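You operate a simulated robot arm through the tools that you are given. There is no shell and no other tool. Be economical: measure what you need, move in short steps, check, and stop when the job is done.

You are at the controls of a simulated two-armed robot. One attempt, no reset.

## Task
Wipe up the oil spot, load the red tray by the green card and slide it back.
Fine: grey cloth, put back; push the tray on past the wiped spot. What is to be rubbed or washed off counts as gone when no trace of it is left.

The check looks at the end state, three seconds after you hand in, the way a careful person would. Anything else that was tipped, shoved, dropped, spilled or broken makes it a failure. Flat cloth is picked up by pressing the open fingertips on it (5 to 10 N) and closing them slowly along it; thin cloth reads only 2 to 8 mm in the jaws.

## Robot
Two 7-joint arms with fingered hands on one trunk, on a base that drives. Base frame: it is fixed to the floor where the robot stands at the start and does not move with it; the origin is under the middle of the robot, x ahead of it, y to its left, z up; the surface under the hand at the start is at about z = 780. Lengths are in mm, angles in rad, forces in N, time in s.
The left shoulder is at the start at [68, 174, 1015], the right one opposite. With the tool pointing down near the work surface each hand reaches from about 340 to 760 mm from the robot's upright axis, wherever it stands, measured 20 degrees to its own side. Places, roughly: cloth (9x6x3 cm) [500, 0, 800]; oil spot [600, 200, 800]; pocket 1 of the red tray [500, 200, 800]; pocket 2 of the red tray [500, 100, 800]. Payload 3.8 kg a hand.
The TCP of each hand is the grasp point between the finger pads, 26 mm short of the fingertips. In the tool frame z runs along the fingers and y along their closing line. Largest opening 132 mm; the body of the gripper starts 73 mm behind the TCP. The gripper is a hand of 3 fingers: y runs from the thumb to the fingers, the wrist lies at [0, 0, -224] in the tool frame, and closing takes about 1.5 s.
Orientation is that of the tool frame in the base frame, as a unit quaternion [x, y, z, w]. With the fingers straight down and closing along the base's y, the tool's x points along the base's -x, its y along +y and its z along -z.

## Interface
- The arms move only by the tool nudge_tool. It takes "left_targets", "right_targets" or both (then of equal length, played together; a hand with none holds still); each is a list of rows, each a list of 7 numbers: the closure, from 0 (fully open) to 1 (shut), then the shift along the tool's x, y, z in mm, then the turn, a rotation vector about the tool's x, y, z in rad. In form: [[hand, tx, ty, tz, wx, wy, wz], ...]. A call has 1 to 20 rows; each row shifts and turns the commanded pose from where the row before left it, along the tool's axes as they then stand. A row lasts 0.2 s, in which the tool goes at most 50 mm and 0.15 rad; a call with a longer step from one row to the next is refused whole, and so is a gripper value outside its range. A pose out of reach is approached as far as the arm can. The call stops where the force on the tool passes 60 N (or 10 N more than at its start, if that is more) or the arm is blocked; 0.2 s more then pass. Each finger travels about 108 mm/s and halts on what it meets, pressing with about 33 N; the grip force reading is that of the motor and also rises with nothing between the fingers. The clock runs only during rows and for 0.2 s after the last one: add rows that do not move to give the fingers time. The reply holds the time, the measured pose of the TCP, the force on the tool along the base axes, the opening and the grip force, in the units named above and with some noise, with the torque about the TCP (base axes, N m) and any sound that the robot's microphone picked up.
- Cameras (640 x 400 px; columns grow to the right, rows downward): "scene" is now at [166, 36.4, 937.5]; the picture's right is [0.41, -0.91, 0.00], its down [0.14, 0.07, -0.99] and it looks along [0.90, 0.41, 0.16] (base axes); focal length 214 px, centre (320, 200). "left" rides on the left gripper at [-62, 3, -92] in its tool frame; the picture's right is [-0.05, -1.00, 0.00], its down [0.83, -0.04, -0.56] and it looks along [0.55, -0.03, 0.83] (tool axes); focal length 230 px, centre (320, 200). "right" rides on the right gripper at [62, 3, -92] in its tool frame; the picture's right is [-0.05, 1.00, 0.00], its down [-0.83, -0.04, -0.55] and it looks along [-0.55, -0.03, 0.83] (tool axes); focal length 230 px, centre (320, 200). There is no depth. A picture from a camera that has moved, and an enlarged one, comes with that camera's place and axes in the base frame and with its lens.
- snapshot(camera): a new picture of that camera. The clock stands still meanwhile.
- move_column(by): slides the trunk up (or, below 0, down) by that many mm; the arms and the scene camera ride with it, the base frame stays. It gives what a move gives, with no picture.
- base_move(legs): drives the robot by 1 to 6 legs, each [ahead, left, turn to the left] in mm, mm and rad, along the robot's own axes; the way and the turn of a leg run together, so that a leg with both is an arc; at most 1500 mm and 3.142 rad a leg. The arms and the cameras ride along, it lands a little off, and it stops where it bumps. It gives what a move gives.
- set_grasp(shape, hand): the hand has 3 fingers and takes this shape, open, in about a second: jaw (thumb against the fingers, like two jaws); tri (thumb and two fingers); tip (a fingertip pinch); poke (one finger out to press); point (the index stretched); flat (the hand flat); cup (the hand cupped); fist (a fist). The gripper value then closes the fingers along that shape, each until it touches; the sizes above hold for jaw. It gives what a move gives, with no picture.
- pan_tilt(pan, tilt): turns the head with the scene camera to pan (to the left, within 1.047 rad either way) and tilt (down, from -0.506 to 1.204), counted from straight ahead of the robot. It gives what a move gives.
- enlarge(camera, box): a new picture of the part [left, top, right, bottom] of that camera's present view, enlarged. The clock stands still meanwhile.
- job_done(): hands the job in; it is judged then, once.

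Work in short steps. Places have to be worked out from the pictures, the camera data and where the tool is seen: move nearer, look again, correct. Check each grasp and each placing, and mend what went wrong. You have 120 turns and 108 pictures in all, those below and enlarged ones among them. Open the grippers and draw the arms clear of the work before you hand the job in, unless the task says otherwise; then end with one line.

The tools are called after "Call:" as a command line: name --argument value ..., lists and objects as JSON in quotes. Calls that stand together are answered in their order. nudge_tool: Moves the arms, as the interface text tells. Its arguments: {"type":"object","properties":{"left_targets":{"type":"array"},"right_targets":{"type":"array"}},"required":[]} The other tools are called the same way: move_column (by) slides the trunk up or down; set_grasp (shape, hand) gives the hand a shape; base_move (legs) drives the base; pan_tilt (pan, tilt) turns the head that bears the scene camera; snapshot (camera) takes a picture; enlarge (camera, box) takes an enlarged picture of a part of a camera's view; job_done () hands the job in.

At the start:

```text
time: 0.0
left_position: [294.0, 326.3, 1100.2]
left_orientation: [0.0, 1.0, 0.0, -0.001]
left_contact_force: [-0.6, -0.2, -0.1]
left_ft_torque: [-0.02, 0.0, -0.01]
left_width: 131.8
left_gripper_force: 0.0
left_shape: jaw
right_position: [370.3, 31.7, 1019.2]
right_orientation: [0.001, 1.0, 0.0, 0.0]
right_contact_force: [0.2, 0.2, -0.4]
right_ft_torque: [-0.01, 0.01, -0.03]
right_width: 132.0
right_gripper_force: 0.0
right_shape: jaw
trunk travel left (down, up): [-325.0, 157.0]
robot x, y, heading: [-1.3, 0.5, 0.002]
head pan, tilt: [0.424, -0.159]
```

scene: 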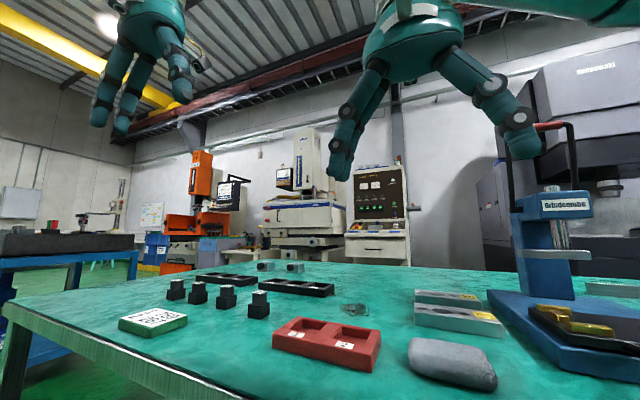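
right: 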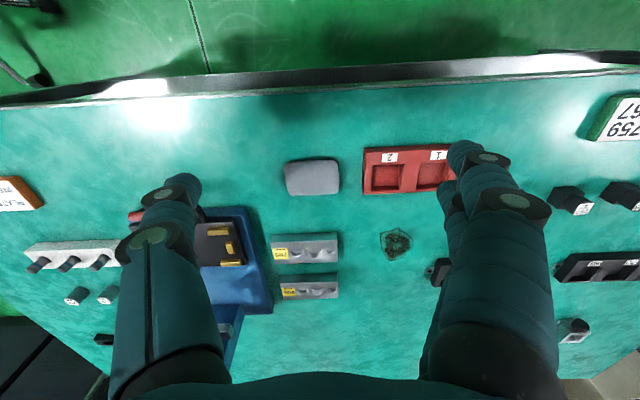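
left: 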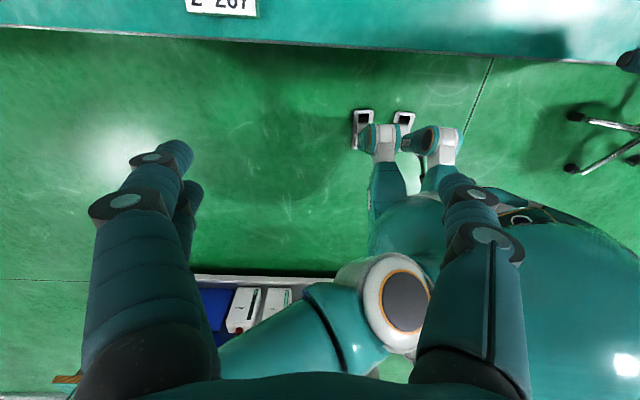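

I'll look down at the table with the scene camera to read the green card and locate the items.

Call:
pan_tilt --pan 0.3 --tilt 0.6

Call:
snapshot --camera "scene"

Call:
enlarge --camera "right" --box '[260, 130, 480, 310]'

```text
time: 1.1
left_position: [294.6, 327.5, 1099.0]
left_orientation: [-0.001, 1.0, -0.001, 0.001]
left_contact_force: [0.0, 0.5, -0.7]
left_ft_torque: [0.02, -0.02, -0.01]
left_width: 131.8
left_gripper_force: 0.2
left_shape: jaw
right_position: [370.3, 31.0, 1020.3]
right_orientation: [0.001, 1.0, 0.0, 0.0]
right_contact_force: [-0.5, 0.9, 0.1]
right_ft_torque: [-0.01, 0.0, -0.01]
right_width: 131.8
right_gripper_force: 0.2
right_shape: jaw
trunk travel left (down, up): [-325.0, 157.0]
robot x, y, heading: [0.6, -0.8, -0.0]
head pan, tilt: [0.3, 0.6]
```

```text
104 pictures are left
camera scene: at [173.1, 27.7, 868.4], right [0.3, -0.96, 0.0], down [-0.54, -0.17, -0.83], along [0.79, 0.24, -0.56], focal length 214 px, centre (320, 200)
```

scene: 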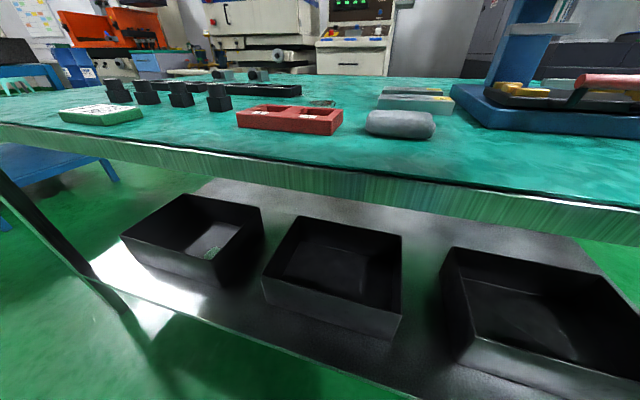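

```text
2.22 times, centred on (370, 220) of right
camera zoom: at [309.3, 35.0, 1112.5], right [0.05, 1.0, 0.0], down [0.83, -0.04, 0.55], along [0.55, -0.03, -0.83], focal length 511 px, centre (209, 156)
```

zoom: 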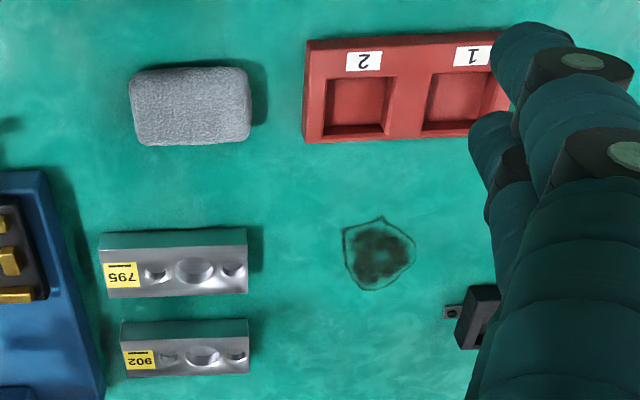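

The card is just out of the right camera's view. I'll shift both hands to the left to see it with the right camera.

Call:
nudge_tool --left_targets '[[0, 0, 40, 0, 0, 0, 0], [0, 0, 40, 0, 0, 0, 0], [0, 0, 40, 0, 0, 0, 0], [0, 0, 20, 0, 0, 0, 0], [0, 0, 0, 0, 0, 0, 0]]' --right_targets '[[0, 0, 40, 0, 0, 0, 0], [0, 0, 40, 0, 0, 0, 0], [0, 0, 40, 0, 0, 0, 0], [0, 0, 40, 0, 0, 0, 0], [0, 0, 0, 0, 0, 0, 0]]'

Call:
snapshot --camera "right"

Call:
enlarge --camera "right" --box '[400, 60, 640, 210]'

```text
time: 2.3
left_position: [295.8, 467.1, 1099.3]
left_orientation: [0.0, 1.0, 0.0, 0.0]
left_contact_force: [-0.5, -0.2, -0.3]
left_ft_torque: [0.01, 0.01, -0.04]
left_width: 132.0
left_gripper_force: 0.1
left_shape: jaw
right_position: [370.5, 193.1, 1020.4]
right_orientation: [0.001, 1.0, -0.001, 0.0]
right_contact_force: [0.1, 0.0, 0.3]
right_ft_torque: [0.02, -0.01, 0.03]
right_width: 132.2
right_gripper_force: 0.0
right_shape: jaw
trunk travel left (down, up): [-325.0, 157.0]
robot x, y, heading: [1.0, 0.9, 0.002]
head pan, tilt: [0.3, 0.6]
```

```text
102 pictures are left
camera right: at [309.4, 195.2, 1113.9], right [0.05, 1.0, 0.0], down [0.83, -0.04, 0.56], along [0.55, -0.03, -0.83], focal length 230 px, centre (320, 200)
```

right: 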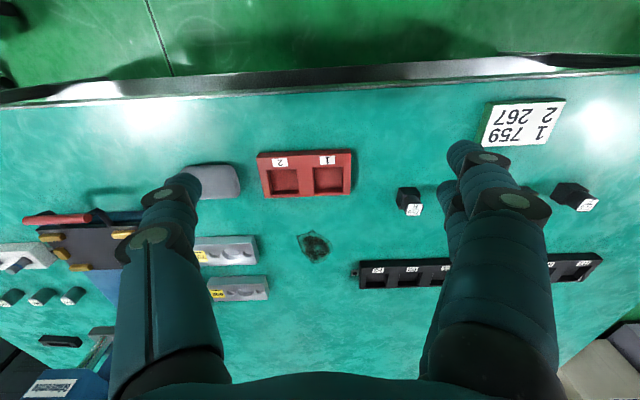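

```text
2.67 times, centred on (520, 135) of right
camera zoom: at [309.4, 195.2, 1113.9], right [0.05, 1.0, 0.0], down [0.83, -0.04, 0.56], along [0.55, -0.03, -0.83], focal length 614 px, centre (-213, 373)
```

zoom: 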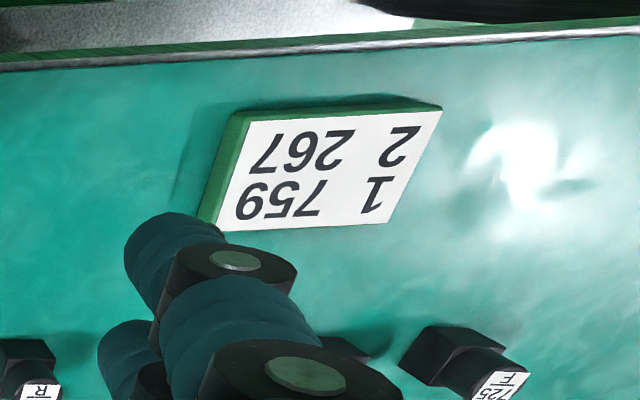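

Card: pocket 1 → 759, pocket 2 → 267. Now I raise the trunk for a better scene view to read the block labels.

Call:
move_column --by 150

Call:
pan_tilt --pan 0.4 --tilt 0.45

Call:
snapshot --camera "scene"

Call:
snapshot --camera "right"

```text
time: 4.1
left_position: [293.9, 466.6, 1249.3]
left_orientation: [0.0, 1.0, -0.001, -0.001]
left_contact_force: [-0.1, 0.2, -0.1]
left_ft_torque: [-0.03, -0.02, -0.01]
left_width: 131.8
left_gripper_force: 0.0
left_shape: jaw
right_position: [372.1, 192.4, 1168.1]
right_orientation: [0.001, 1.0, -0.001, -0.001]
right_contact_force: [0.5, 0.1, -0.7]
right_ft_torque: [0.02, 0.0, 0.02]
right_width: 131.9
right_gripper_force: 0.0
right_shape: jaw
trunk travel left (down, up): [-475.0, 7.0]
robot x, y, heading: [-4.3, -1.3, 0.004]
head pan, tilt: [0.3, 0.6]
```

```text
time: 4.8
left_position: [293.3, 467.8, 1249.4]
left_orientation: [0.0, 1.0, 0.0, 0.001]
left_contact_force: [-0.2, 0.4, 0.2]
left_ft_torque: [-0.03, -0.01, 0.0]
left_width: 132.0
left_gripper_force: 0.1
left_shape: jaw
right_position: [370.8, 191.2, 1169.3]
right_orientation: [0.001, 1.0, 0.0, 0.0]
right_contact_force: [0.2, 0.2, -0.6]
right_ft_torque: [0.0, 0.02, -0.01]
right_width: 132.0
right_gripper_force: 0.0
right_shape: jaw
trunk travel left (down, up): [-475.0, 7.0]
robot x, y, heading: [0.6, -1.7, 0.003]
head pan, tilt: [0.4, 0.45]
```

```text
100 pictures are left
camera scene: at [193.0, 37.2, 1065.9], right [0.39, -0.92, 0.0], down [-0.4, -0.17, -0.9], along [0.83, 0.35, -0.44], focal length 214 px, centre (320, 200)
```

scene: 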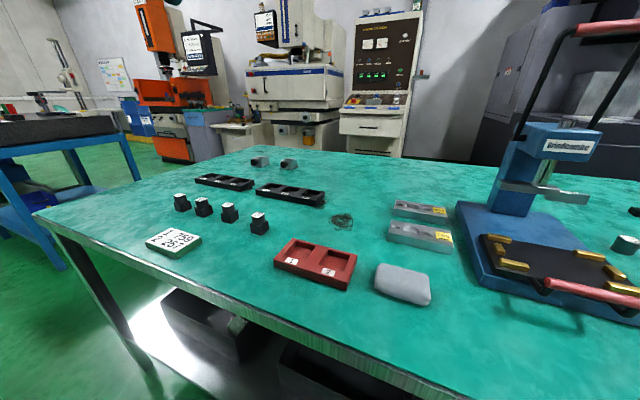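

```text
99 pictures are left
camera right: at [309.6, 195.0, 1262.5], right [0.05, 1.0, 0.0], down [0.83, -0.04, 0.55], along [0.55, -0.03, -0.83], focal length 230 px, centre (320, 200)
```

right: 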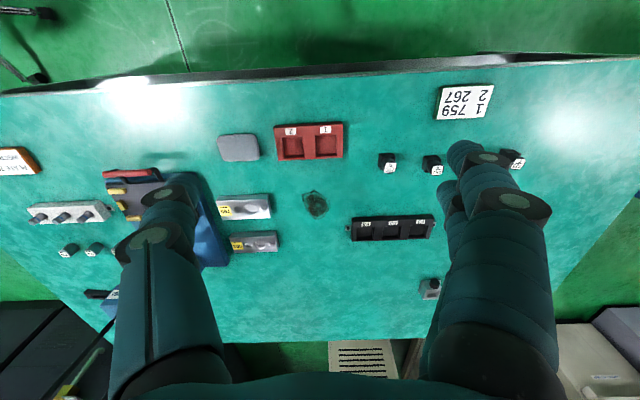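

Now I zoom in on the four dark blocks, the grey blocks and black trays.

Call:
enlarge --camera "scene" --box '[160, 180, 280, 255]'

Call:
enlarge --camera "right" --box '[340, 140, 460, 215]'

Call:
enlarge --camera "scene" --box '[180, 140, 340, 240]'

```text
5.33 times, centred on (220, 218) of scene
camera zoom: at [193.0, 37.2, 1065.9], right [0.39, -0.92, 0.0], down [-0.4, -0.17, -0.9], along [0.83, 0.35, -0.44], focal length 1144 px, centre (853, 107)
```

zoom: 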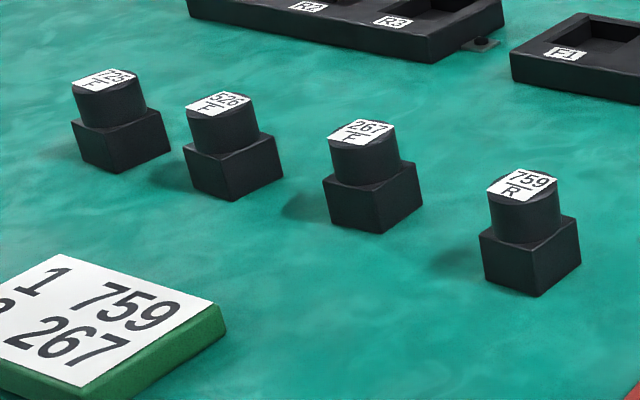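

```text
5.33 times, centred on (400, 178) of right
camera zoom: at [309.6, 195.0, 1262.5], right [0.05, 1.0, 0.0], down [0.83, -0.04, 0.55], along [0.55, -0.03, -0.83], focal length 1227 px, centre (-107, 320)
```

zoom: 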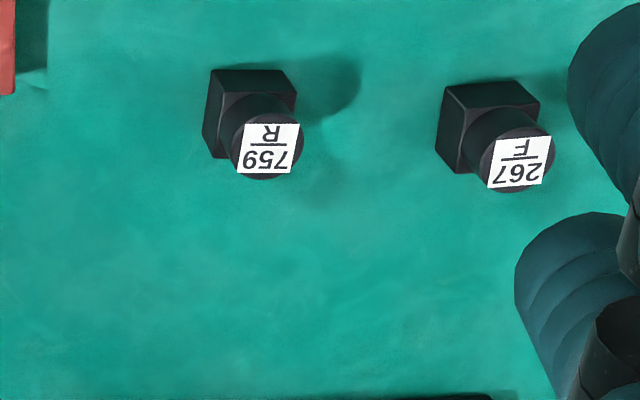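

```text
4.00 times, centred on (260, 190) of scene
camera zoom: at [193.0, 37.2, 1065.9], right [0.39, -0.92, 0.0], down [-0.4, -0.17, -0.9], along [0.83, 0.35, -0.44], focal length 858 px, centre (560, 240)
```

zoom: 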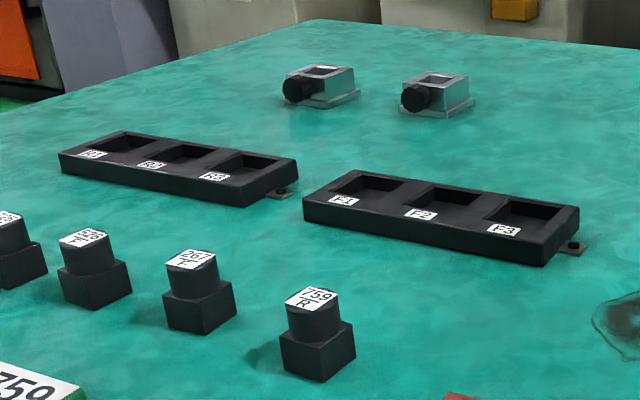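

Blocks: 759/R → pocket 1, 267/F → pocket 2. Estimated: spot ≈(640,167), tray ≈(430–505, 92–233), cloth ≈(480,10). I'll park the right arm at y≈-190 (as an overview camera) and then bring the left hand above the cloth.

Call:
nudge_tool --right_targets '[[0, 0, -40, 0, 0, 0, 0], [0, 0, -48, 0, 0, 0, 0], [0, 0, -48, 0, 0, 0, 0], [0, 0, -48, 0, 0, 0, 0], [0, 0, -48, 0, 0, 0, 0], [0, 0, -48, 0, 0, 0, 0], [0, 0, -48, 0, 0, 0, 0], [0, 0, -48, 0, 0, 0, 0], [0, 0, 0, 0, 0, 0, 0]]'

Call:
nudge_tool --left_targets '[[0, -20, -20, 20, 0, 0, 0], [0, -20, -32, 30, 0, 0, 0], [0, -20, -32, 30, 0, 0, 0], [0, -20, -32, 30, 0, 0, 0], [0, -20, -32, 30, 0, 0, 0], [0, -20, -32, 30, 0, 0, 0], [0, -20, -32, 30, 0, 0, 0], [0, -20, -32, 30, 0, 0, 0], [0, -20, -32, 30, 0, 0, 0], [0, -20, -32, 30, 0, 0, 0], [0, 0, -32, 0, 0, 0, 0], [0, 0, -32, 0, 0, 0, 0], [0, 0, -32, 0, 0, 0, 0], [0, 0, -32, 0, 0, 0, 0], [0, 0, -32, 0, 0, 0, 0], [0, 0, 0, 0, 0, 0, 0]]'

Call:
snapshot --camera "left"

Call:
snapshot --camera "scene"

```text
time: 6.8
left_position: [294.0, 467.5, 1249.2]
left_orientation: [0.001, 1.0, 0.0, 0.0]
left_contact_force: [0.0, -0.4, -0.7]
left_ft_torque: [-0.02, -0.01, -0.01]
left_width: 131.6
left_gripper_force: 0.0
left_shape: jaw
right_position: [373.3, -183.6, 1164.4]
right_orientation: [0.0, 1.0, 0.0, -0.001]
right_contact_force: [0.5, 0.7, -0.5]
right_ft_torque: [-0.01, 0.0, 0.01]
right_width: 131.8
right_gripper_force: 0.1
right_shape: jaw
trunk travel left (down, up): [-475.0, 7.0]
robot x, y, heading: [1.1, -2.8, 0.001]
head pan, tilt: [0.4, 0.45]
```

```text
time: 10.2
left_position: [364.2, 181.2, 1005.6]
left_orientation: [0.001, 1.0, 0.0, 0.0]
left_contact_force: [0.4, 0.1, -0.2]
left_ft_torque: [-0.01, -0.02, -0.01]
left_width: 131.9
left_gripper_force: 0.1
left_shape: jaw
left hand out of reach, approached as far as the arm can: row 8, 9, 10, 11, 12, 13, 14, 15
right_position: [374.2, -183.2, 1165.2]
right_orientation: [0.001, 1.0, 0.0, 0.0]
right_contact_force: [0.0, 0.1, 0.0]
right_ft_torque: [0.04, 0.01, 0.01]
right_width: 132.0
right_gripper_force: 0.1
right_shape: jaw
trunk travel left (down, up): [-475.0, 7.0]
robot x, y, heading: [-0.5, 0.3, -0.003]
head pan, tilt: [0.4, 0.45]
```

```text
95 pictures are left
camera left: at [424.8, 184.3, 1096.8], right [0.05, -1.0, 0.0], down [-0.83, -0.04, 0.55], along [-0.55, -0.03, -0.83], focal length 230 px, centre (320, 200)
```

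left: 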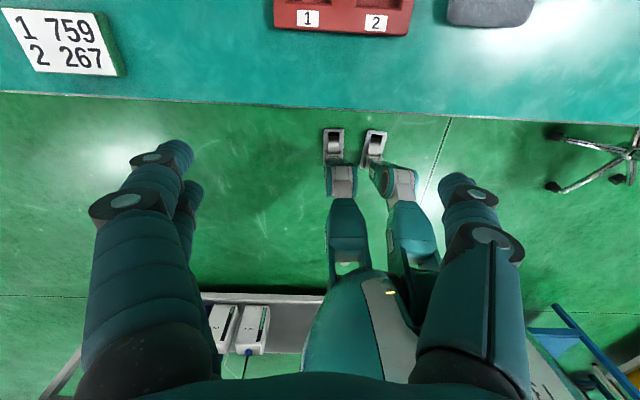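

```text
94 pictures are left
camera scene: at [193.1, 37.3, 1065.9], right [0.39, -0.92, 0.0], down [-0.4, -0.17, -0.9], along [0.83, 0.35, -0.44], focal length 214 px, centre (320, 200)
```

scene: 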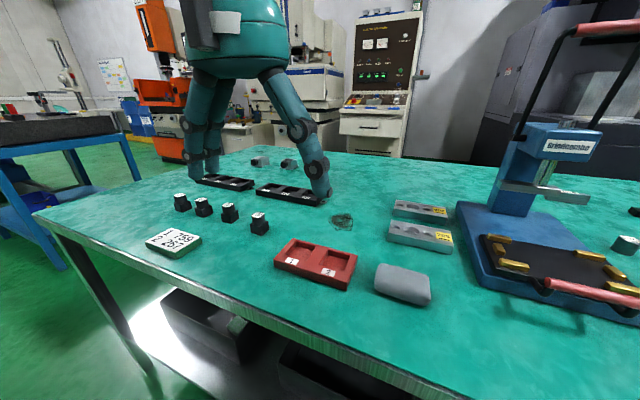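

The arm got stuck on a folded posture. From (364,181,1005) I'll move straight ahead 130 mm and see where it gets.

Call:
nudge_tool --left_targets '[[0, -30, 0, 0, 0, 0, 0], [0, -30, 0, 0, 0, 0, 0], [0, -30, 0, 0, 0, 0, 0], [0, -30, 0, 0, 0, 0, 0], [0, 0, 0, 0, 0, 0, 0]]'

```text
time: 11.4
left_position: [385.2, 192.9, 1020.7]
left_orientation: [0.0, 1.0, 0.0, 0.0]
left_contact_force: [0.2, 0.1, 0.3]
left_ft_torque: [0.02, 0.0, -0.01]
left_width: 132.0
left_gripper_force: 0.1
left_shape: jaw
left hand out of reach, approached as far as the arm can: row 1, 2, 3, 4
right_position: [373.2, -183.8, 1163.8]
right_orientation: [0.001, 1.0, -0.001, 0.0]
right_contact_force: [-0.3, 0.1, 0.4]
right_ft_torque: [0.01, 0.0, -0.01]
right_width: 131.8
right_gripper_force: 0.1
right_shape: jaw
trunk travel left (down, up): [-475.0, 7.0]
robot x, y, heading: [-0.0, -0.8, 0.006]
head pan, tilt: [0.4, 0.45]
```

I'll test whether the commanded pose persists beyond reach by a zero-motion row.

Call:
nudge_tool --left_targets '[[0, 0, 0, 0, 0, 0, 0]]'

```text
time: 11.8
left_position: [386.0, 193.9, 1020.6]
left_orientation: [0.0, 1.0, 0.0, 0.0]
left_contact_force: [-0.4, 0.2, -0.5]
left_ft_torque: [0.0, -0.01, 0.02]
left_width: 131.9
left_gripper_force: 0.1
left_shape: jaw
right_position: [373.1, -184.4, 1165.0]
right_orientation: [0.001, 1.0, -0.001, 0.0]
right_contact_force: [0.5, 0.2, -0.1]
right_ft_torque: [0.02, -0.03, 0.0]
right_width: 132.1
right_gripper_force: 0.0
right_shape: jaw
trunk travel left (down, up): [-475.0, 7.0]
robot x, y, heading: [2.5, 2.3, -0.001]
head pan, tilt: [0.4, 0.45]
```

Starts from the actual pose. I'll retreat to y≈290 first, then go ahead.

Call:
nudge_tool --left_targets '[[0, 0, 35, 0, 0, 0, 0], [0, 0, 35, 0, 0, 0, 0], [0, 0, 35, 0, 0, 0, 0], [0, -35, 0, 0, 0, 0, 0], [0, -35, 0, 0, 0, 0, 0], [0, -35, 0, 0, 0, 0, 0], [0, -35, 0, 0, 0, 0, 0], [0, 0, 0, 0, 0, 0, 0]]'

```text
time: 13.6
left_position: [492.3, 314.2, 1025.8]
left_orientation: [0.0, 1.0, 0.0, 0.001]
left_contact_force: [-0.2, 0.8, 0.1]
left_ft_torque: [0.03, 0.02, -0.02]
left_width: 132.0
left_gripper_force: 0.2
left_shape: jaw
left hand out of reach, approached as far as the arm can: row 6, 7
right_position: [372.3, -184.9, 1164.6]
right_orientation: [0.001, 1.0, 0.0, 0.0]
right_contact_force: [-0.7, 0.6, 0.2]
right_ft_torque: [-0.01, 0.01, 0.0]
right_width: 132.0
right_gripper_force: 0.1
right_shape: jaw
trunk travel left (down, up): [-475.0, 7.0]
robot x, y, heading: [1.8, -2.7, -0.001]
head pan, tilt: [0.4, 0.45]
```

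Seemingly the wrist is too high relative to the shoulder. I'll go down by 110 mm and then try moving inward again.

Call:
nudge_tool --left_targets '[[0, 10, 0, 37, 0, 0, 0], [0, 10, 0, 37, 0, 0, 0], [0, 0, 0, 37, 0, 0, 0], [0, 0, -35, 0, 0, 0, 0], [0, 0, -35, 0, 0, 0, 0], [0, 0, -35, 0, 0, 0, 0], [0, 0, -35, 0, 0, 0, 0], [0, 0, 0, 0, 0, 0, 0]]'

```text
time: 15.4
left_position: [405.0, 229.5, 959.4]
left_orientation: [0.0, 1.0, 0.0, 0.0]
left_contact_force: [-1.2, -0.4, 0.2]
left_ft_torque: [0.0, 0.01, 0.0]
left_width: 131.8
left_gripper_force: 0.0
left_shape: jaw
left hand out of reach, approached as far as the arm can: row 2, 3, 4, 5, 6, 7
right_position: [372.9, -184.0, 1164.2]
right_orientation: [0.001, 1.0, 0.0, 0.0]
right_contact_force: [-0.6, 0.0, 0.3]
right_ft_torque: [0.05, 0.0, 0.0]
right_width: 132.1
right_gripper_force: 0.0
right_shape: jaw
trunk travel left (down, up): [-475.0, 7.0]
robot x, y, heading: [-0.6, 0.2, -0.003]
head pan, tilt: [0.4, 0.45]
```

Lower is worse relative to the shoulder, so I'll lift the hand and lower the trunk back to the start height.

Call:
nudge_tool --left_targets '[[0, 0, 10, -45, 0, 0, 0], [0, 0, 10, -45, 0, 0, 0], [0, 0, 10, -45, 0, 0, 0], [0, 0, 0, -45, 0, 0, 0], [0, 0, 0, 0, 0, 0, 0]]'

Call:
move_column --by -150

Call:
nudge_tool --left_targets '[[0, -35, 0, 0, 0, 0, 0], [0, -35, 0, 0, 0, 0, 0], [0, -10, -35, 0, 0, 0, 0], [0, 0, -35, 0, 0, 0, 0], [0, 0, -35, 0, 0, 0, 0], [0, 0, -35, 0, 0, 0, 0], [0, 0, -35, 0, 0, 0, 0], [0, 0, -35, 0, 0, 0, 0], [0, 0, 0, 0, 0, 0, 0]]'

```text
time: 16.6
left_position: [402.8, 261.4, 1139.0]
left_orientation: [-0.001, 1.0, 0.0, 0.0]
left_contact_force: [0.2, 0.6, 0.0]
left_ft_torque: [-0.02, 0.01, 0.02]
left_width: 132.1
left_gripper_force: 0.0
left_shape: jaw
right_position: [374.0, -184.0, 1164.3]
right_orientation: [0.001, 1.0, 0.0, 0.0]
right_contact_force: [0.7, 0.1, 0.0]
right_ft_torque: [0.02, -0.04, 0.02]
right_width: 131.8
right_gripper_force: 0.0
right_shape: jaw
trunk travel left (down, up): [-475.0, 7.0]
robot x, y, heading: [0.8, 2.0, -0.004]
head pan, tilt: [0.4, 0.45]
```

```text
time: 18.3
left_position: [401.9, 259.3, 990.2]
left_orientation: [0.0, 1.0, 0.0, 0.002]
left_contact_force: [0.2, 0.4, -0.7]
left_ft_torque: [-0.03, 0.02, -0.01]
left_width: 132.0
left_gripper_force: 0.0
left_shape: jaw
right_position: [370.5, -185.8, 1020.0]
right_orientation: [0.001, 1.0, 0.0, 0.0]
right_contact_force: [0.7, 0.1, 0.1]
right_ft_torque: [0.01, -0.04, 0.02]
right_width: 131.7
right_gripper_force: 0.0
right_shape: jaw
trunk travel left (down, up): [-325.0, 157.0]
robot x, y, heading: [0.8, 1.4, -0.001]
head pan, tilt: [0.4, 0.45]
```

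```text
time: 20.3
left_position: [483.4, 177.2, 988.2]
left_orientation: [-0.001, 1.0, 0.0, 0.001]
left_contact_force: [0.7, -0.2, 0.6]
left_ft_torque: [-0.01, 0.05, 0.01]
left_width: 131.6
left_gripper_force: 0.0
left_shape: jaw
left hand out of reach, approached as far as the arm can: row 5, 6, 7, 8
right_position: [370.5, -183.8, 1018.2]
right_orientation: [0.0, 1.0, -0.001, 0.0]
right_contact_force: [-0.5, 0.2, 0.0]
right_ft_torque: [-0.01, 0.03, -0.02]
right_width: 132.1
right_gripper_force: 0.1
right_shape: jaw
trunk travel left (down, up): [-325.0, 157.0]
robot x, y, heading: [0.3, 5.3, 0.001]
head pan, tilt: [0.4, 0.45]
```

Left is limited near its 20° side line; the right arm crosses more easily. I'll retract the left hand and take the right over the cloth, looking with its camera.

Call:
nudge_tool --left_targets '[[0, 15, 40, -20, 0, 0, 0], [0, 15, 40, -20, 0, 0, 0], [0, 15, 40, -20, 0, 0, 0], [0, 15, 40, -20, 0, 0, 0], [0, 15, 40, -20, 0, 0, 0], [0, 0, 0, 0, 0, 0, 0]]'

Call:
nudge_tool --right_targets '[[0, -20, 40, 10, 0, 0, 0], [0, -20, 40, 10, 0, 0, 0], [0, -10, 40, 10, 0, 0, 0], [0, 0, 40, 20, 0, 0, 0], [0, 0, 30, 20, 0, 0, 0], [0, 0, 0, 20, 0, 0, 0], [0, 0, 0, 0, 0, 0, 0]]'

Call:
snapshot --camera "right"

Call:
snapshot --camera "scene"

```text
time: 21.7
left_position: [409.8, 375.1, 1084.6]
left_orientation: [0.0, 1.0, 0.0, 0.001]
left_contact_force: [0.6, -0.4, -0.6]
left_ft_torque: [0.02, 0.0, -0.01]
left_width: 132.1
left_gripper_force: 0.1
left_shape: jaw
right_position: [370.3, -185.2, 1019.0]
right_orientation: [0.001, 1.0, 0.0, 0.0]
right_contact_force: [0.6, 0.0, -0.3]
right_ft_torque: [-0.04, 0.0, 0.02]
right_width: 131.5
right_gripper_force: 0.0
right_shape: jaw
trunk travel left (down, up): [-325.0, 157.0]
robot x, y, heading: [0.5, -2.4, -0.003]
head pan, tilt: [0.4, 0.45]
```

```text
time: 23.3
left_position: [407.9, 375.4, 1084.9]
left_orientation: [0.0, 1.0, 0.0, 0.0]
left_contact_force: [-0.2, -0.5, 0.3]
left_ft_torque: [0.03, -0.01, 0.02]
left_width: 131.9
left_gripper_force: 0.0
left_shape: jaw
right_position: [421.3, 5.7, 931.5]
right_orientation: [0.0, 1.0, 0.0, 0.0]
right_contact_force: [-0.5, 0.4, -0.1]
right_ft_torque: [0.01, -0.03, 0.02]
right_width: 132.2
right_gripper_force: 0.0
right_shape: jaw
trunk travel left (down, up): [-325.0, 157.0]
robot x, y, heading: [-1.2, -2.7, -0.003]
head pan, tilt: [0.4, 0.45]
```

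```text
93 pictures are left
camera right: at [360.3, 9.6, 1024.2], right [0.05, 1.0, 0.0], down [0.83, -0.04, 0.56], along [0.55, -0.03, -0.83], focal length 230 px, centre (320, 200)
```

right: 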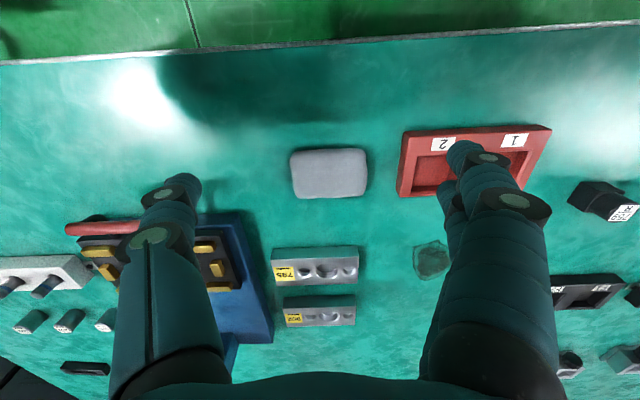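

```text
92 pictures are left
camera scene: at [173.2, 37.5, 881.9], right [0.39, -0.92, 0.0], down [-0.4, -0.17, -0.9], along [0.83, 0.35, -0.44], focal length 214 px, centre (320, 200)
```

scene: 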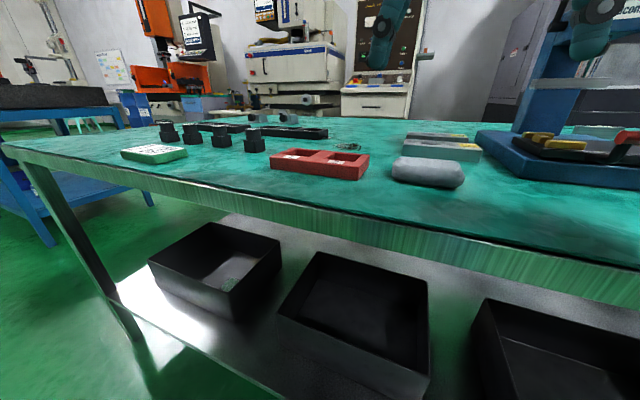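

Cloth ≈ (471,13), top ≈ 808; spot ≈ (638,167). Before grasping, I test whether the right arm can reach over the spot at this height.

Call:
nudge_tool --right_targets '[[0, -30, 20, 0, 0, 0, 0], [0, -30, 20, 0, 0, 0, 0], [0, -30, 20, 0, 0, 0, 0], [0, -30, 20, 0, 0, 0, 0], [0, -30, 20, 0, 0, 0, 0], [0, -30, 20, 0, 0, 0, 0], [0, -30, 20, 0, 0, 0, 0], [0, -10, 20, 0, 0, 0, 0], [0, 0, 0, 20, 0, 0, 0], [0, 0, 0, 20, 0, 0, 0], [0, 0, 0, 0, 0, 0, 0]]'

Call:
snapshot --camera "right"

```text
time: 25.7
left_position: [408.0, 375.4, 1083.8]
left_orientation: [0.0, 1.0, 0.001, 0.001]
left_contact_force: [0.5, 0.7, 0.9]
left_ft_torque: [0.01, 0.02, 0.02]
left_width: 131.6
left_gripper_force: 0.1
left_shape: jaw
right_position: [599.4, 119.6, 885.6]
right_orientation: [0.001, 1.0, 0.0, 0.0]
right_contact_force: [-0.5, 0.9, 1.0]
right_ft_torque: [0.04, -0.02, 0.01]
right_width: 131.8
right_gripper_force: 0.1
right_shape: jaw
right hand out of reach, approached as far as the arm can: row 6, 7, 8
trunk travel left (down, up): [-325.0, 157.0]
robot x, y, heading: [-2.1, -2.2, -0.002]
head pan, tilt: [0.4, 0.45]
```

```text
91 pictures are left
camera right: at [538.0, 123.5, 978.0], right [0.05, 1.0, 0.0], down [0.83, -0.04, 0.56], along [0.55, -0.03, -0.83], focal length 230 px, centre (320, 200)
```

right: 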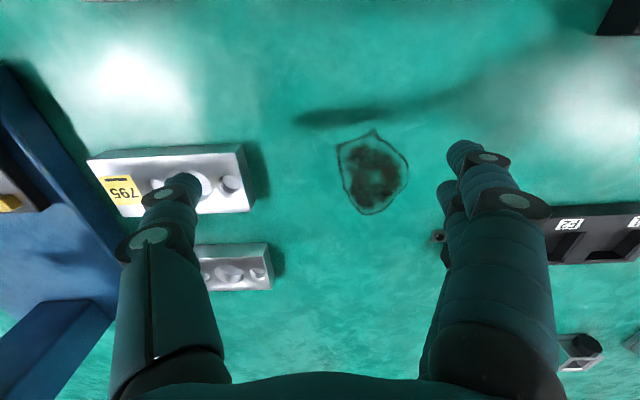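

Right arm reaches only to about (600,120), so I'll raise the hand, pull back and shift the base 150 mm to the left; spot refined at (641,169), extents x≈600–690, y≈135–203.

Call:
nudge_tool --right_targets '[[0, 30, -30, -30, 0, 0, 0], [0, 40, -30, -30, 0, 0, 0], [0, 40, -30, -30, 0, 0, 0], [0, 30, -30, 0, 0, 0, 0], [0, 0, -30, 0, 0, 0, 0], [0, 0, 0, 0, 0, 0, 0]]'

Call:
base_move --legs '[[0, 150, 0]]'

```text
refused: row 1 steps farther than a row can; nothing moved
```

```text
time: 27.7
left_position: [407.5, 526.4, 1084.2]
left_orientation: [-0.001, 1.0, -0.001, -0.001]
left_contact_force: [0.0, 0.7, -1.1]
left_ft_torque: [0.0, -0.02, 0.01]
left_width: 131.9
left_gripper_force: 0.0
left_shape: jaw
right_position: [599.3, 270.9, 885.1]
right_orientation: [0.001, 1.0, -0.001, 0.0]
right_contact_force: [0.0, -0.3, 0.2]
right_ft_torque: [-0.03, 0.02, 0.01]
right_width: 132.0
right_gripper_force: 0.0
right_shape: jaw
trunk travel left (down, up): [-325.0, 157.0]
robot x, y, heading: [0.2, 152.0, 0.007]
head pan, tilt: [0.4, 0.45]
```

The hand move was refused (step too long), but the base shifted without contact. Now lift and go over the cloth.

Call:
nudge_tool --right_targets '[[0, 10, -10, -40, 0, 0, 0], [0, 20, -38, -10, 0, 0, 0], [0, 20, -40, 0, 0, 0, 0], [0, 20, -40, 0, 0, 0, 0], [0, 20, -40, 0, 0, 0, 0], [0, 20, -40, 0, 0, 0, 0], [0, 18, -40, 0, 0, 0, 0], [0, 0, -10, 30, 0, 0, 0], [0, 0, 0, 30, 0, 0, 0], [0, 0, 0, 0, 0, 0, 0]]'

Call:
snapshot --camera "right"

```text
time: 29.9
left_position: [406.8, 525.9, 1084.3]
left_orientation: [0.001, 1.0, 0.0, 0.0]
left_contact_force: [-0.8, -0.1, -0.3]
left_ft_torque: [0.02, 0.01, 0.01]
left_width: 131.7
left_gripper_force: 0.1
left_shape: jaw
right_position: [471.2, 11.7, 876.2]
right_orientation: [0.001, 1.0, 0.0, 0.0]
right_contact_force: [0.6, 0.3, 0.5]
right_ft_torque: [0.02, 0.03, -0.02]
right_width: 132.0
right_gripper_force: 0.0
right_shape: jaw
trunk travel left (down, up): [-325.0, 157.0]
robot x, y, heading: [3.2, 150.5, 0.005]
head pan, tilt: [0.4, 0.45]
```

```text
90 pictures are left
camera right: at [408.1, 15.1, 969.4], right [0.05, 1.0, 0.0], down [0.83, -0.04, 0.56], along [0.55, -0.03, -0.83], focal length 230 px, centre (320, 200)
```

right: 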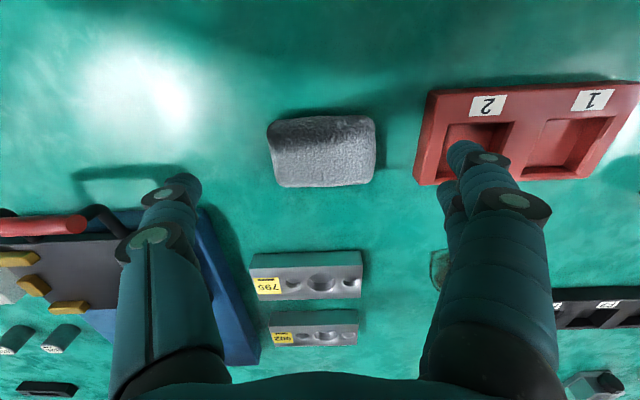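

Cloth centre confirmed ≈(472,13). The tray edge is near (y≈92), so I partly close the fingers to ≈108 mm before going down.

Call:
nudge_tool --right_targets '[[0.18, 0, 0, 0, 0, 0, 0], [0.18, 0, 0, 0, 0, 0, 0], [0.18, 0, 0, 10, 0, 0, 0], [0.18, 0, 0, 10, 0, 0, 0], [0.18, 0, 0, 0, 0, 0, 0]]'

Call:
snapshot --camera "right"

```text
time: 31.1
left_position: [408.4, 526.0, 1085.4]
left_orientation: [0.0, 1.0, 0.0, 0.0]
left_contact_force: [0.1, -0.4, 0.2]
left_ft_torque: [-0.06, 0.0, -0.02]
left_width: 131.8
left_gripper_force: 0.1
left_shape: jaw
right_position: [469.0, 10.8, 855.6]
right_orientation: [0.001, 1.0, 0.0, 0.0]
right_contact_force: [0.2, -0.3, -0.2]
right_ft_torque: [-0.01, -0.01, -0.04]
right_width: 108.4
right_gripper_force: 0.1
right_shape: jaw
trunk travel left (down, up): [-325.0, 157.0]
robot x, y, heading: [2.6, 152.2, 0.003]
head pan, tilt: [0.4, 0.45]
```

```text
89 pictures are left
camera right: at [407.7, 16.3, 948.4], right [0.05, 1.0, 0.0], down [0.83, -0.04, 0.56], along [0.55, -0.03, -0.83], focal length 230 px, centre (320, 200)
```

right: 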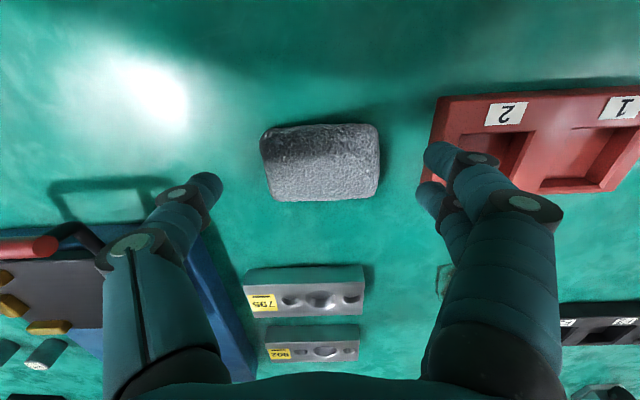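

Fingers straddle the cloth with clearance to the tray. Descending to about z=818.

Call:
nudge_tool --right_targets '[[0.18, 0, 1, 10, 0, 0, 0], [0.18, 0, 0, 10, 0, 0, 0], [0.18, 0, 0, 10, 0, 0, 0], [0.18, 0, 0, 7, 0, 0, 0], [0.18, 0, 0, 0, 0, 0, 0]]'

Call:
snapshot --camera "right"

```text
time: 32.3
left_position: [408.1, 525.5, 1084.2]
left_orientation: [0.0, 1.0, 0.001, -0.001]
left_contact_force: [-0.2, 0.8, -0.1]
left_ft_torque: [0.0, -0.03, 0.0]
left_width: 131.7
left_gripper_force: 0.0
left_shape: jaw
right_position: [470.5, 13.6, 818.3]
right_orientation: [0.0, 1.0, -0.001, 0.0]
right_contact_force: [-0.4, -0.4, 0.5]
right_ft_torque: [0.03, -0.01, -0.03]
right_width: 108.5
right_gripper_force: 0.1
right_shape: jaw
trunk travel left (down, up): [-325.0, 157.0]
robot x, y, heading: [0.4, 147.4, -0.001]
head pan, tilt: [0.4, 0.45]
```

```text
88 pictures are left
camera right: at [409.0, 17.0, 911.6], right [0.05, 1.0, 0.0], down [0.83, -0.04, 0.55], along [0.55, -0.03, -0.83], focal length 230 px, centre (320, 200)
```

right: 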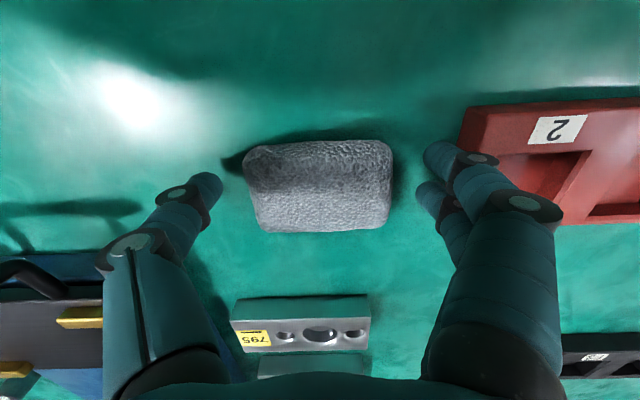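

Positioned well. Close gradually on the cloth, watching the grip force.

Call:
nudge_tool --right_targets '[[0.25, 0, 0, 0, 0, 0, 0], [0.3, 0, 0, 0, 0, 0, 0], [0.35, 0, 0, 0, 0, 0, 0], [0.4, 0, 0, 0, 0, 0, 0], [0.45, 0, 0, 0, 0, 0, 0], [0.5, 0, 0, 0, 0, 0, 0], [0.5, 0, 0, 0, 0, 0, 0], [0.5, 0, 0, 0, 0, 0, 0]]'

Call:
snapshot --camera "right"

```text
time: 34.1
left_position: [407.8, 526.2, 1084.9]
left_orientation: [0.001, 1.0, 0.001, 0.0]
left_contact_force: [-0.3, 0.3, -0.9]
left_ft_torque: [-0.02, 0.01, 0.04]
left_width: 131.7
left_gripper_force: 0.1
left_shape: jaw
right_position: [471.2, 11.7, 819.0]
right_orientation: [0.001, 1.0, 0.0, 0.0]
right_contact_force: [0.1, 0.2, -0.6]
right_ft_torque: [0.0, -0.03, -0.01]
right_width: 79.9
right_gripper_force: 33.0
right_shape: jaw
trunk travel left (down, up): [-325.0, 157.0]
robot x, y, heading: [-2.0, 151.1, -0.002]
head pan, tilt: [0.4, 0.45]
```

```text
87 pictures are left
camera right: at [409.1, 16.9, 911.8], right [0.05, 1.0, 0.0], down [0.83, -0.04, 0.56], along [0.55, -0.03, -0.83], focal length 230 px, centre (320, 200)
```

right: 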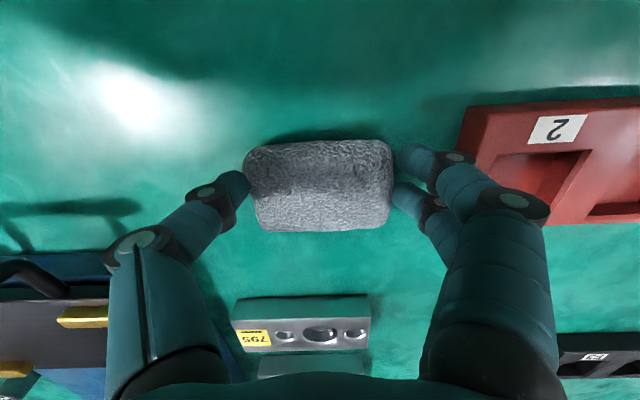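

Gripped at 80 mm. I lift 75 mm and carry it over toward the spot.

Call:
nudge_tool --right_targets '[[0.5, 0, 0, -15, 0, 0, 0], [0.5, 0, 0, -25, 0, 0, 0], [0.5, 0, 0, -35, 0, 0, 0], [0.5, 0, 0, 0, 0, 0, 0], [0.5, -20, 20, 0, 0, 0, 0], [0.5, -20, 20, 0, 0, 0, 0], [0.5, -20, 20, 0, 0, 0, 0], [0.5, -20, 20, 0, 0, 0, 0], [0.5, -20, 20, 0, 0, 0, 0], [0.5, -20, 20, 0, 0, 0, 0], [0.5, -20, 20, 0, 0, 0, 0], [0.5, -20, 17, 0, 0, 0, 0], [0.5, 0, 0, 0, 0, 0, 0]]'

Call:
snapshot --camera "right"

```text
time: 36.9
left_position: [408.9, 525.2, 1084.6]
left_orientation: [0.0, 1.0, 0.0, 0.0]
left_contact_force: [0.2, 0.1, 0.4]
left_ft_torque: [0.03, -0.01, 0.01]
left_width: 131.9
left_gripper_force: 0.1
left_shape: jaw
right_position: [630.4, 166.9, 892.3]
right_orientation: [0.0, 1.0, 0.0, -0.001]
right_contact_force: [0.6, -0.2, -0.1]
right_ft_torque: [-0.02, 0.01, -0.03]
right_width: 79.7
right_gripper_force: 33.6
right_shape: jaw
trunk travel left (down, up): [-325.0, 157.0]
robot x, y, heading: [1.5, 150.7, -0.002]
head pan, tilt: [0.4, 0.45]
```

```text
86 pictures are left
camera right: at [568.8, 169.4, 986.4], right [0.05, 1.0, 0.0], down [0.83, -0.04, 0.55], along [0.55, -0.03, -0.83], focal length 230 px, centre (320, 200)
```

right: 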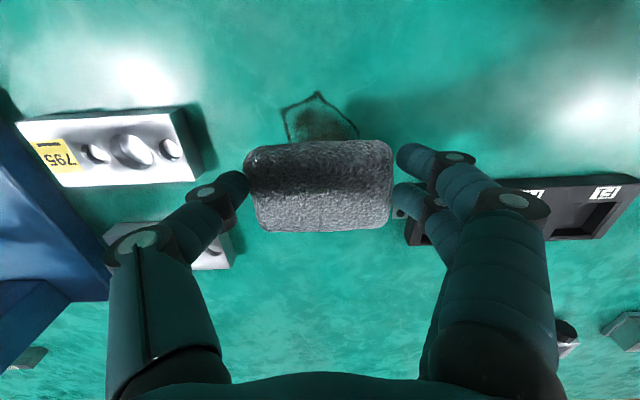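

Held firmly. Lower onto the spot until contact.

Call:
nudge_tool --right_targets '[[0.5, -2, 0, 20, 0, 0, 0], [0.5, 0, 0, 20, 0, 0, 0], [0.5, 0, 0, 20, 0, 0, 0], [0.5, 0, 0, 8, 0, 0, 0], [0.5, 0, 0, 4, 0, 0, 0], [0.5, 0, 0, 3, 0, 0, 0], [0.5, 0, 0, 0, 0, 0, 0]]'

```text
time: 38.5
left_position: [407.8, 526.1, 1085.1]
left_orientation: [0.0, 1.0, 0.0, 0.001]
left_contact_force: [0.0, 0.2, -0.3]
left_ft_torque: [0.01, 0.01, 0.05]
left_width: 132.1
left_gripper_force: 0.0
left_shape: jaw
right_position: [633.2, 169.6, 816.7]
right_orientation: [0.001, 1.0, 0.001, 0.001]
right_contact_force: [0.5, -0.8, 5.6]
right_ft_torque: [-0.02, -0.05, 0.01]
right_width: 79.5
right_gripper_force: 33.0
right_shape: jaw
trunk travel left (down, up): [-325.0, 157.0]
robot x, y, heading: [0.4, 150.9, -0.001]
head pan, tilt: [0.4, 0.45]
```

Contact 5.6 N. Press 1 mm more and rub back and forth in x.

Call:
nudge_tool --right_targets '[[0.5, 10, 0, 1, 0, 0, 0], [0.5, 15, 0, 0, 0, 0, 0], [0.5, 12, 0, 0, 0, 0, 0], [0.5, -20, 0, 0, 0, 0, 0], [0.5, -20, 0, 0, 0, 0, 0], [0.5, -20, 0, 0, 0, 0, 0], [0.5, -20, 0, 0, 0, 0, 0], [0.5, -15, 0, 0, 0, 0, 0], [0.5, 20, 0, 0, 0, 0, 0], [0.5, 20, 0, 0, 0, 0, 0], [0.5, 20, 0, 0, 0, 0, 0], [0.5, 20, 0, 0, 0, 0, 0], [0.5, 15, 0, 0, 0, 0, 0], [0.5, -20, 0, 0, 0, 0, 0], [0.5, -20, 0, 0, 0, 0, 0], [0.5, -20, 0, 0, 0, 0, 0], [0.5, -20, 0, 0, 0, 0, 0], [0.5, -15, 0, 0, 0, 0, 0], [0.5, 0, 0, 0, 0, 0, 0]]'

Call:
snapshot --camera "right"

```text
time: 42.5
left_position: [405.4, 525.9, 1085.5]
left_orientation: [0.0, 1.0, 0.001, 0.002]
left_contact_force: [-0.2, 0.2, 0.0]
left_ft_torque: [0.0, 0.0, -0.03]
left_width: 131.8
left_gripper_force: 0.0
left_shape: jaw
right_position: [669.3, 160.9, 816.7]
right_orientation: [-0.001, 1.0, 0.0, 0.003]
right_contact_force: [-9.7, 4.9, 21.9]
right_ft_torque: [0.09, 0.17, 0.08]
right_width: 79.2
right_gripper_force: 32.7
right_shape: jaw
right hand out of reach, approached as far as the arm can: row 7, 8
trunk travel left (down, up): [-325.0, 157.0]
robot x, y, heading: [0.2, 149.2, -0.002]
head pan, tilt: [0.4, 0.45]
```

```text
85 pictures are left
camera right: at [608.2, 164.0, 909.1], right [0.05, 1.0, 0.0], down [0.83, -0.04, 0.56], along [0.56, -0.03, -0.83], focal length 230 px, centre (320, 200)
```

right: 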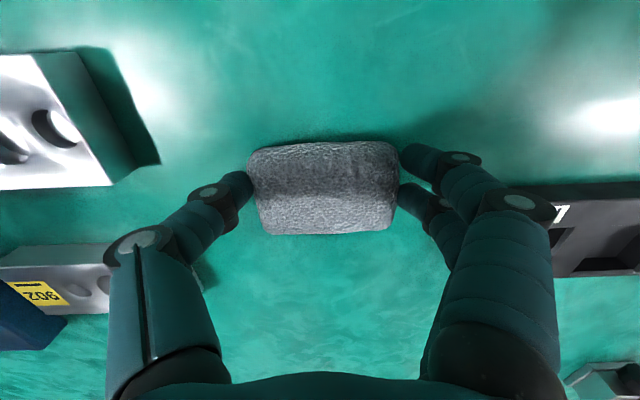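

The visible part is clean; I lift and move back to inspect underneath.

Call:
nudge_tool --right_targets '[[0.5, 0, 0, -10, 0, 0, 0], [0.5, 15, 0, -30, 0, 0, 0], [0.5, 30, -20, -30, 0, 0, 0], [0.5, 40, -20, -10, 0, 0, 0], [0.5, 40, -20, 0, 0, 0, 0], [0.5, 0, 0, 0, 0, 0, 0]]'

Call:
snapshot --camera "right"

Call:
enlarge --camera "right" --box '[220, 180, 480, 340]'

```text
time: 43.9
left_position: [407.9, 525.4, 1084.9]
left_orientation: [0.001, 1.0, 0.0, 0.0]
left_contact_force: [-0.1, -0.1, 0.2]
left_ft_torque: [-0.03, -0.01, 0.02]
left_width: 132.0
left_gripper_force: 0.1
left_shape: jaw
right_position: [551.4, 100.8, 896.8]
right_orientation: [0.0, 1.0, 0.0, -0.001]
right_contact_force: [0.1, 0.1, -0.5]
right_ft_torque: [-0.02, 0.02, 0.02]
right_width: 79.0
right_gripper_force: 32.8
right_shape: jaw
trunk travel left (down, up): [-325.0, 157.0]
robot x, y, heading: [-0.6, 150.5, 0.004]
head pan, tilt: [0.4, 0.45]
```

```text
84 pictures are left
camera right: at [489.6, 105.1, 989.8], right [0.05, 1.0, 0.0], down [0.83, -0.04, 0.55], along [0.55, -0.03, -0.83], focal length 230 px, centre (320, 200)
```

right: 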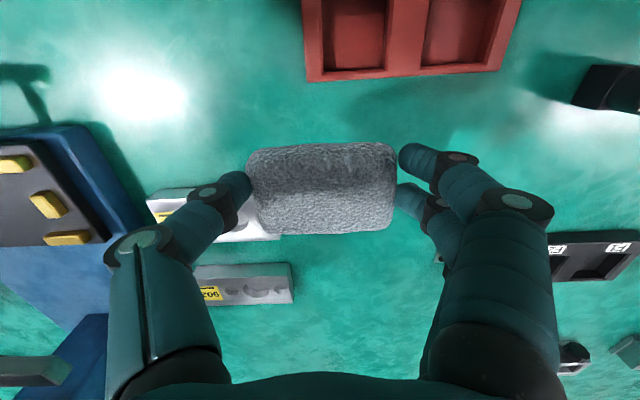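

```text
2.46 times, centred on (350, 260) of right
camera zoom: at [489.6, 105.1, 989.8], right [0.05, 1.0, 0.0], down [0.83, -0.04, 0.55], along [0.55, -0.03, -0.83], focal length 566 px, centre (246, 52)
```

zoom: 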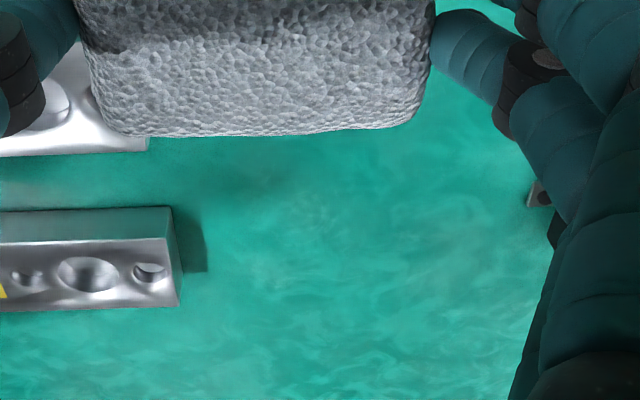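

The spot site is hidden behind the cloth here; I'll check with the scene camera (tilted), once moved to above the cloth's home place.

Call:
nudge_tool --right_targets '[[0.5, 20, -30, 0, 0, 0, 0], [0.5, 20, -30, 0, 0, 0, 0], [0.5, 20, -28, 0, 0, 0, 0], [0.5, 20, 0, 0, 0, 0, 0], [0.5, 0, 0, 0, 0, 0, 0]]'

Call:
pan_tilt --pan 0.1 --tilt 0.3

Call:
snapshot --camera "right"

Call:
snapshot --camera "scene"

```text
time: 45.1
left_position: [407.9, 525.8, 1085.3]
left_orientation: [0.0, 1.0, 0.0, 0.0]
left_contact_force: [0.4, 0.4, 0.1]
left_ft_torque: [-0.02, 0.0, -0.01]
left_width: 131.9
left_gripper_force: 0.1
left_shape: jaw
right_position: [468.9, 10.5, 895.8]
right_orientation: [0.002, 1.0, 0.0, 0.001]
right_contact_force: [0.3, -0.3, -0.3]
right_ft_torque: [-0.02, -0.02, -0.01]
right_width: 79.0
right_gripper_force: 33.3
right_shape: jaw
trunk travel left (down, up): [-325.0, 157.0]
robot x, y, heading: [-0.0, 148.2, -0.002]
head pan, tilt: [0.4, 0.45]
```

```text
time: 45.9
left_position: [406.9, 524.8, 1085.8]
left_orientation: [0.0, 1.0, 0.0, 0.0]
left_contact_force: [-0.1, 0.6, -0.4]
left_ft_torque: [-0.01, -0.04, -0.02]
left_width: 132.1
left_gripper_force: 0.1
left_shape: jaw
right_position: [468.3, 11.1, 895.9]
right_orientation: [0.001, 1.0, 0.0, 0.0]
right_contact_force: [-0.8, -0.2, -1.4]
right_ft_torque: [0.0, -0.02, 0.0]
right_width: 79.2
right_gripper_force: 32.7
right_shape: jaw
trunk travel left (down, up): [-325.0, 157.0]
robot x, y, heading: [-2.5, 151.5, 0.0]
head pan, tilt: [0.099, 0.3]
```

```text
82 pictures are left
camera right: at [407.8, 15.0, 988.5], right [0.05, 1.0, 0.0], down [0.83, -0.04, 0.56], along [0.55, -0.03, -0.83], focal length 230 px, centre (320, 200)
```

right: 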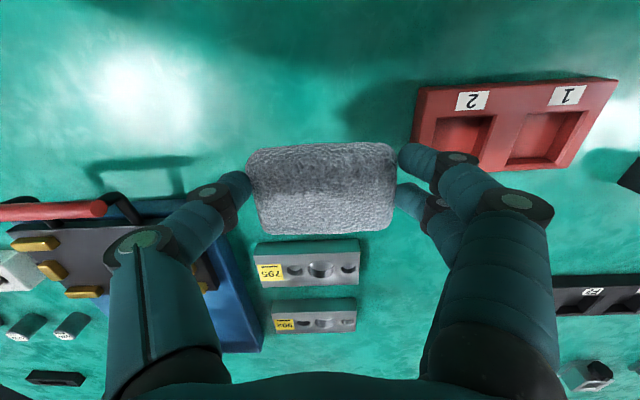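

```text
81 pictures are left
camera scene: at [181.5, 161.2, 895.7], right [0.1, -0.99, 0.0], down [-0.29, -0.03, -0.96], along [0.95, 0.1, -0.3], focal length 214 px, centre (320, 200)
```

scene: 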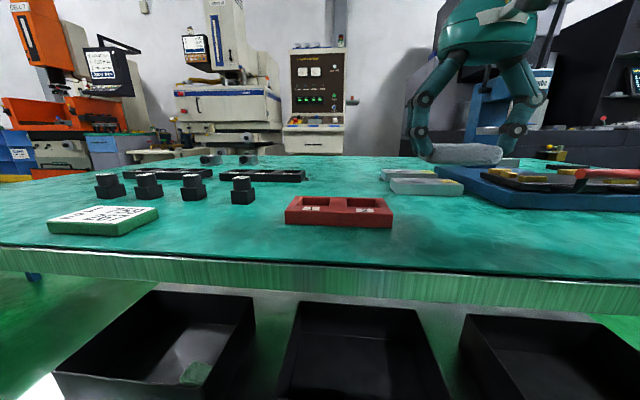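

Check the spot area enlarged.

Call:
enlarge --camera "scene" --box '[290, 155, 410, 230]'

```text
5.33 times, centred on (350, 192) of scene
camera zoom: at [181.5, 161.2, 895.7], right [0.1, -0.99, 0.0], down [-0.29, -0.03, -0.96], along [0.95, 0.1, -0.3], focal length 1144 px, centre (160, 240)
```

zoom: 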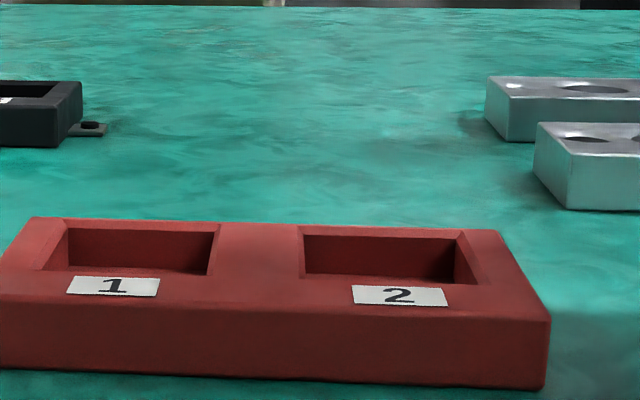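

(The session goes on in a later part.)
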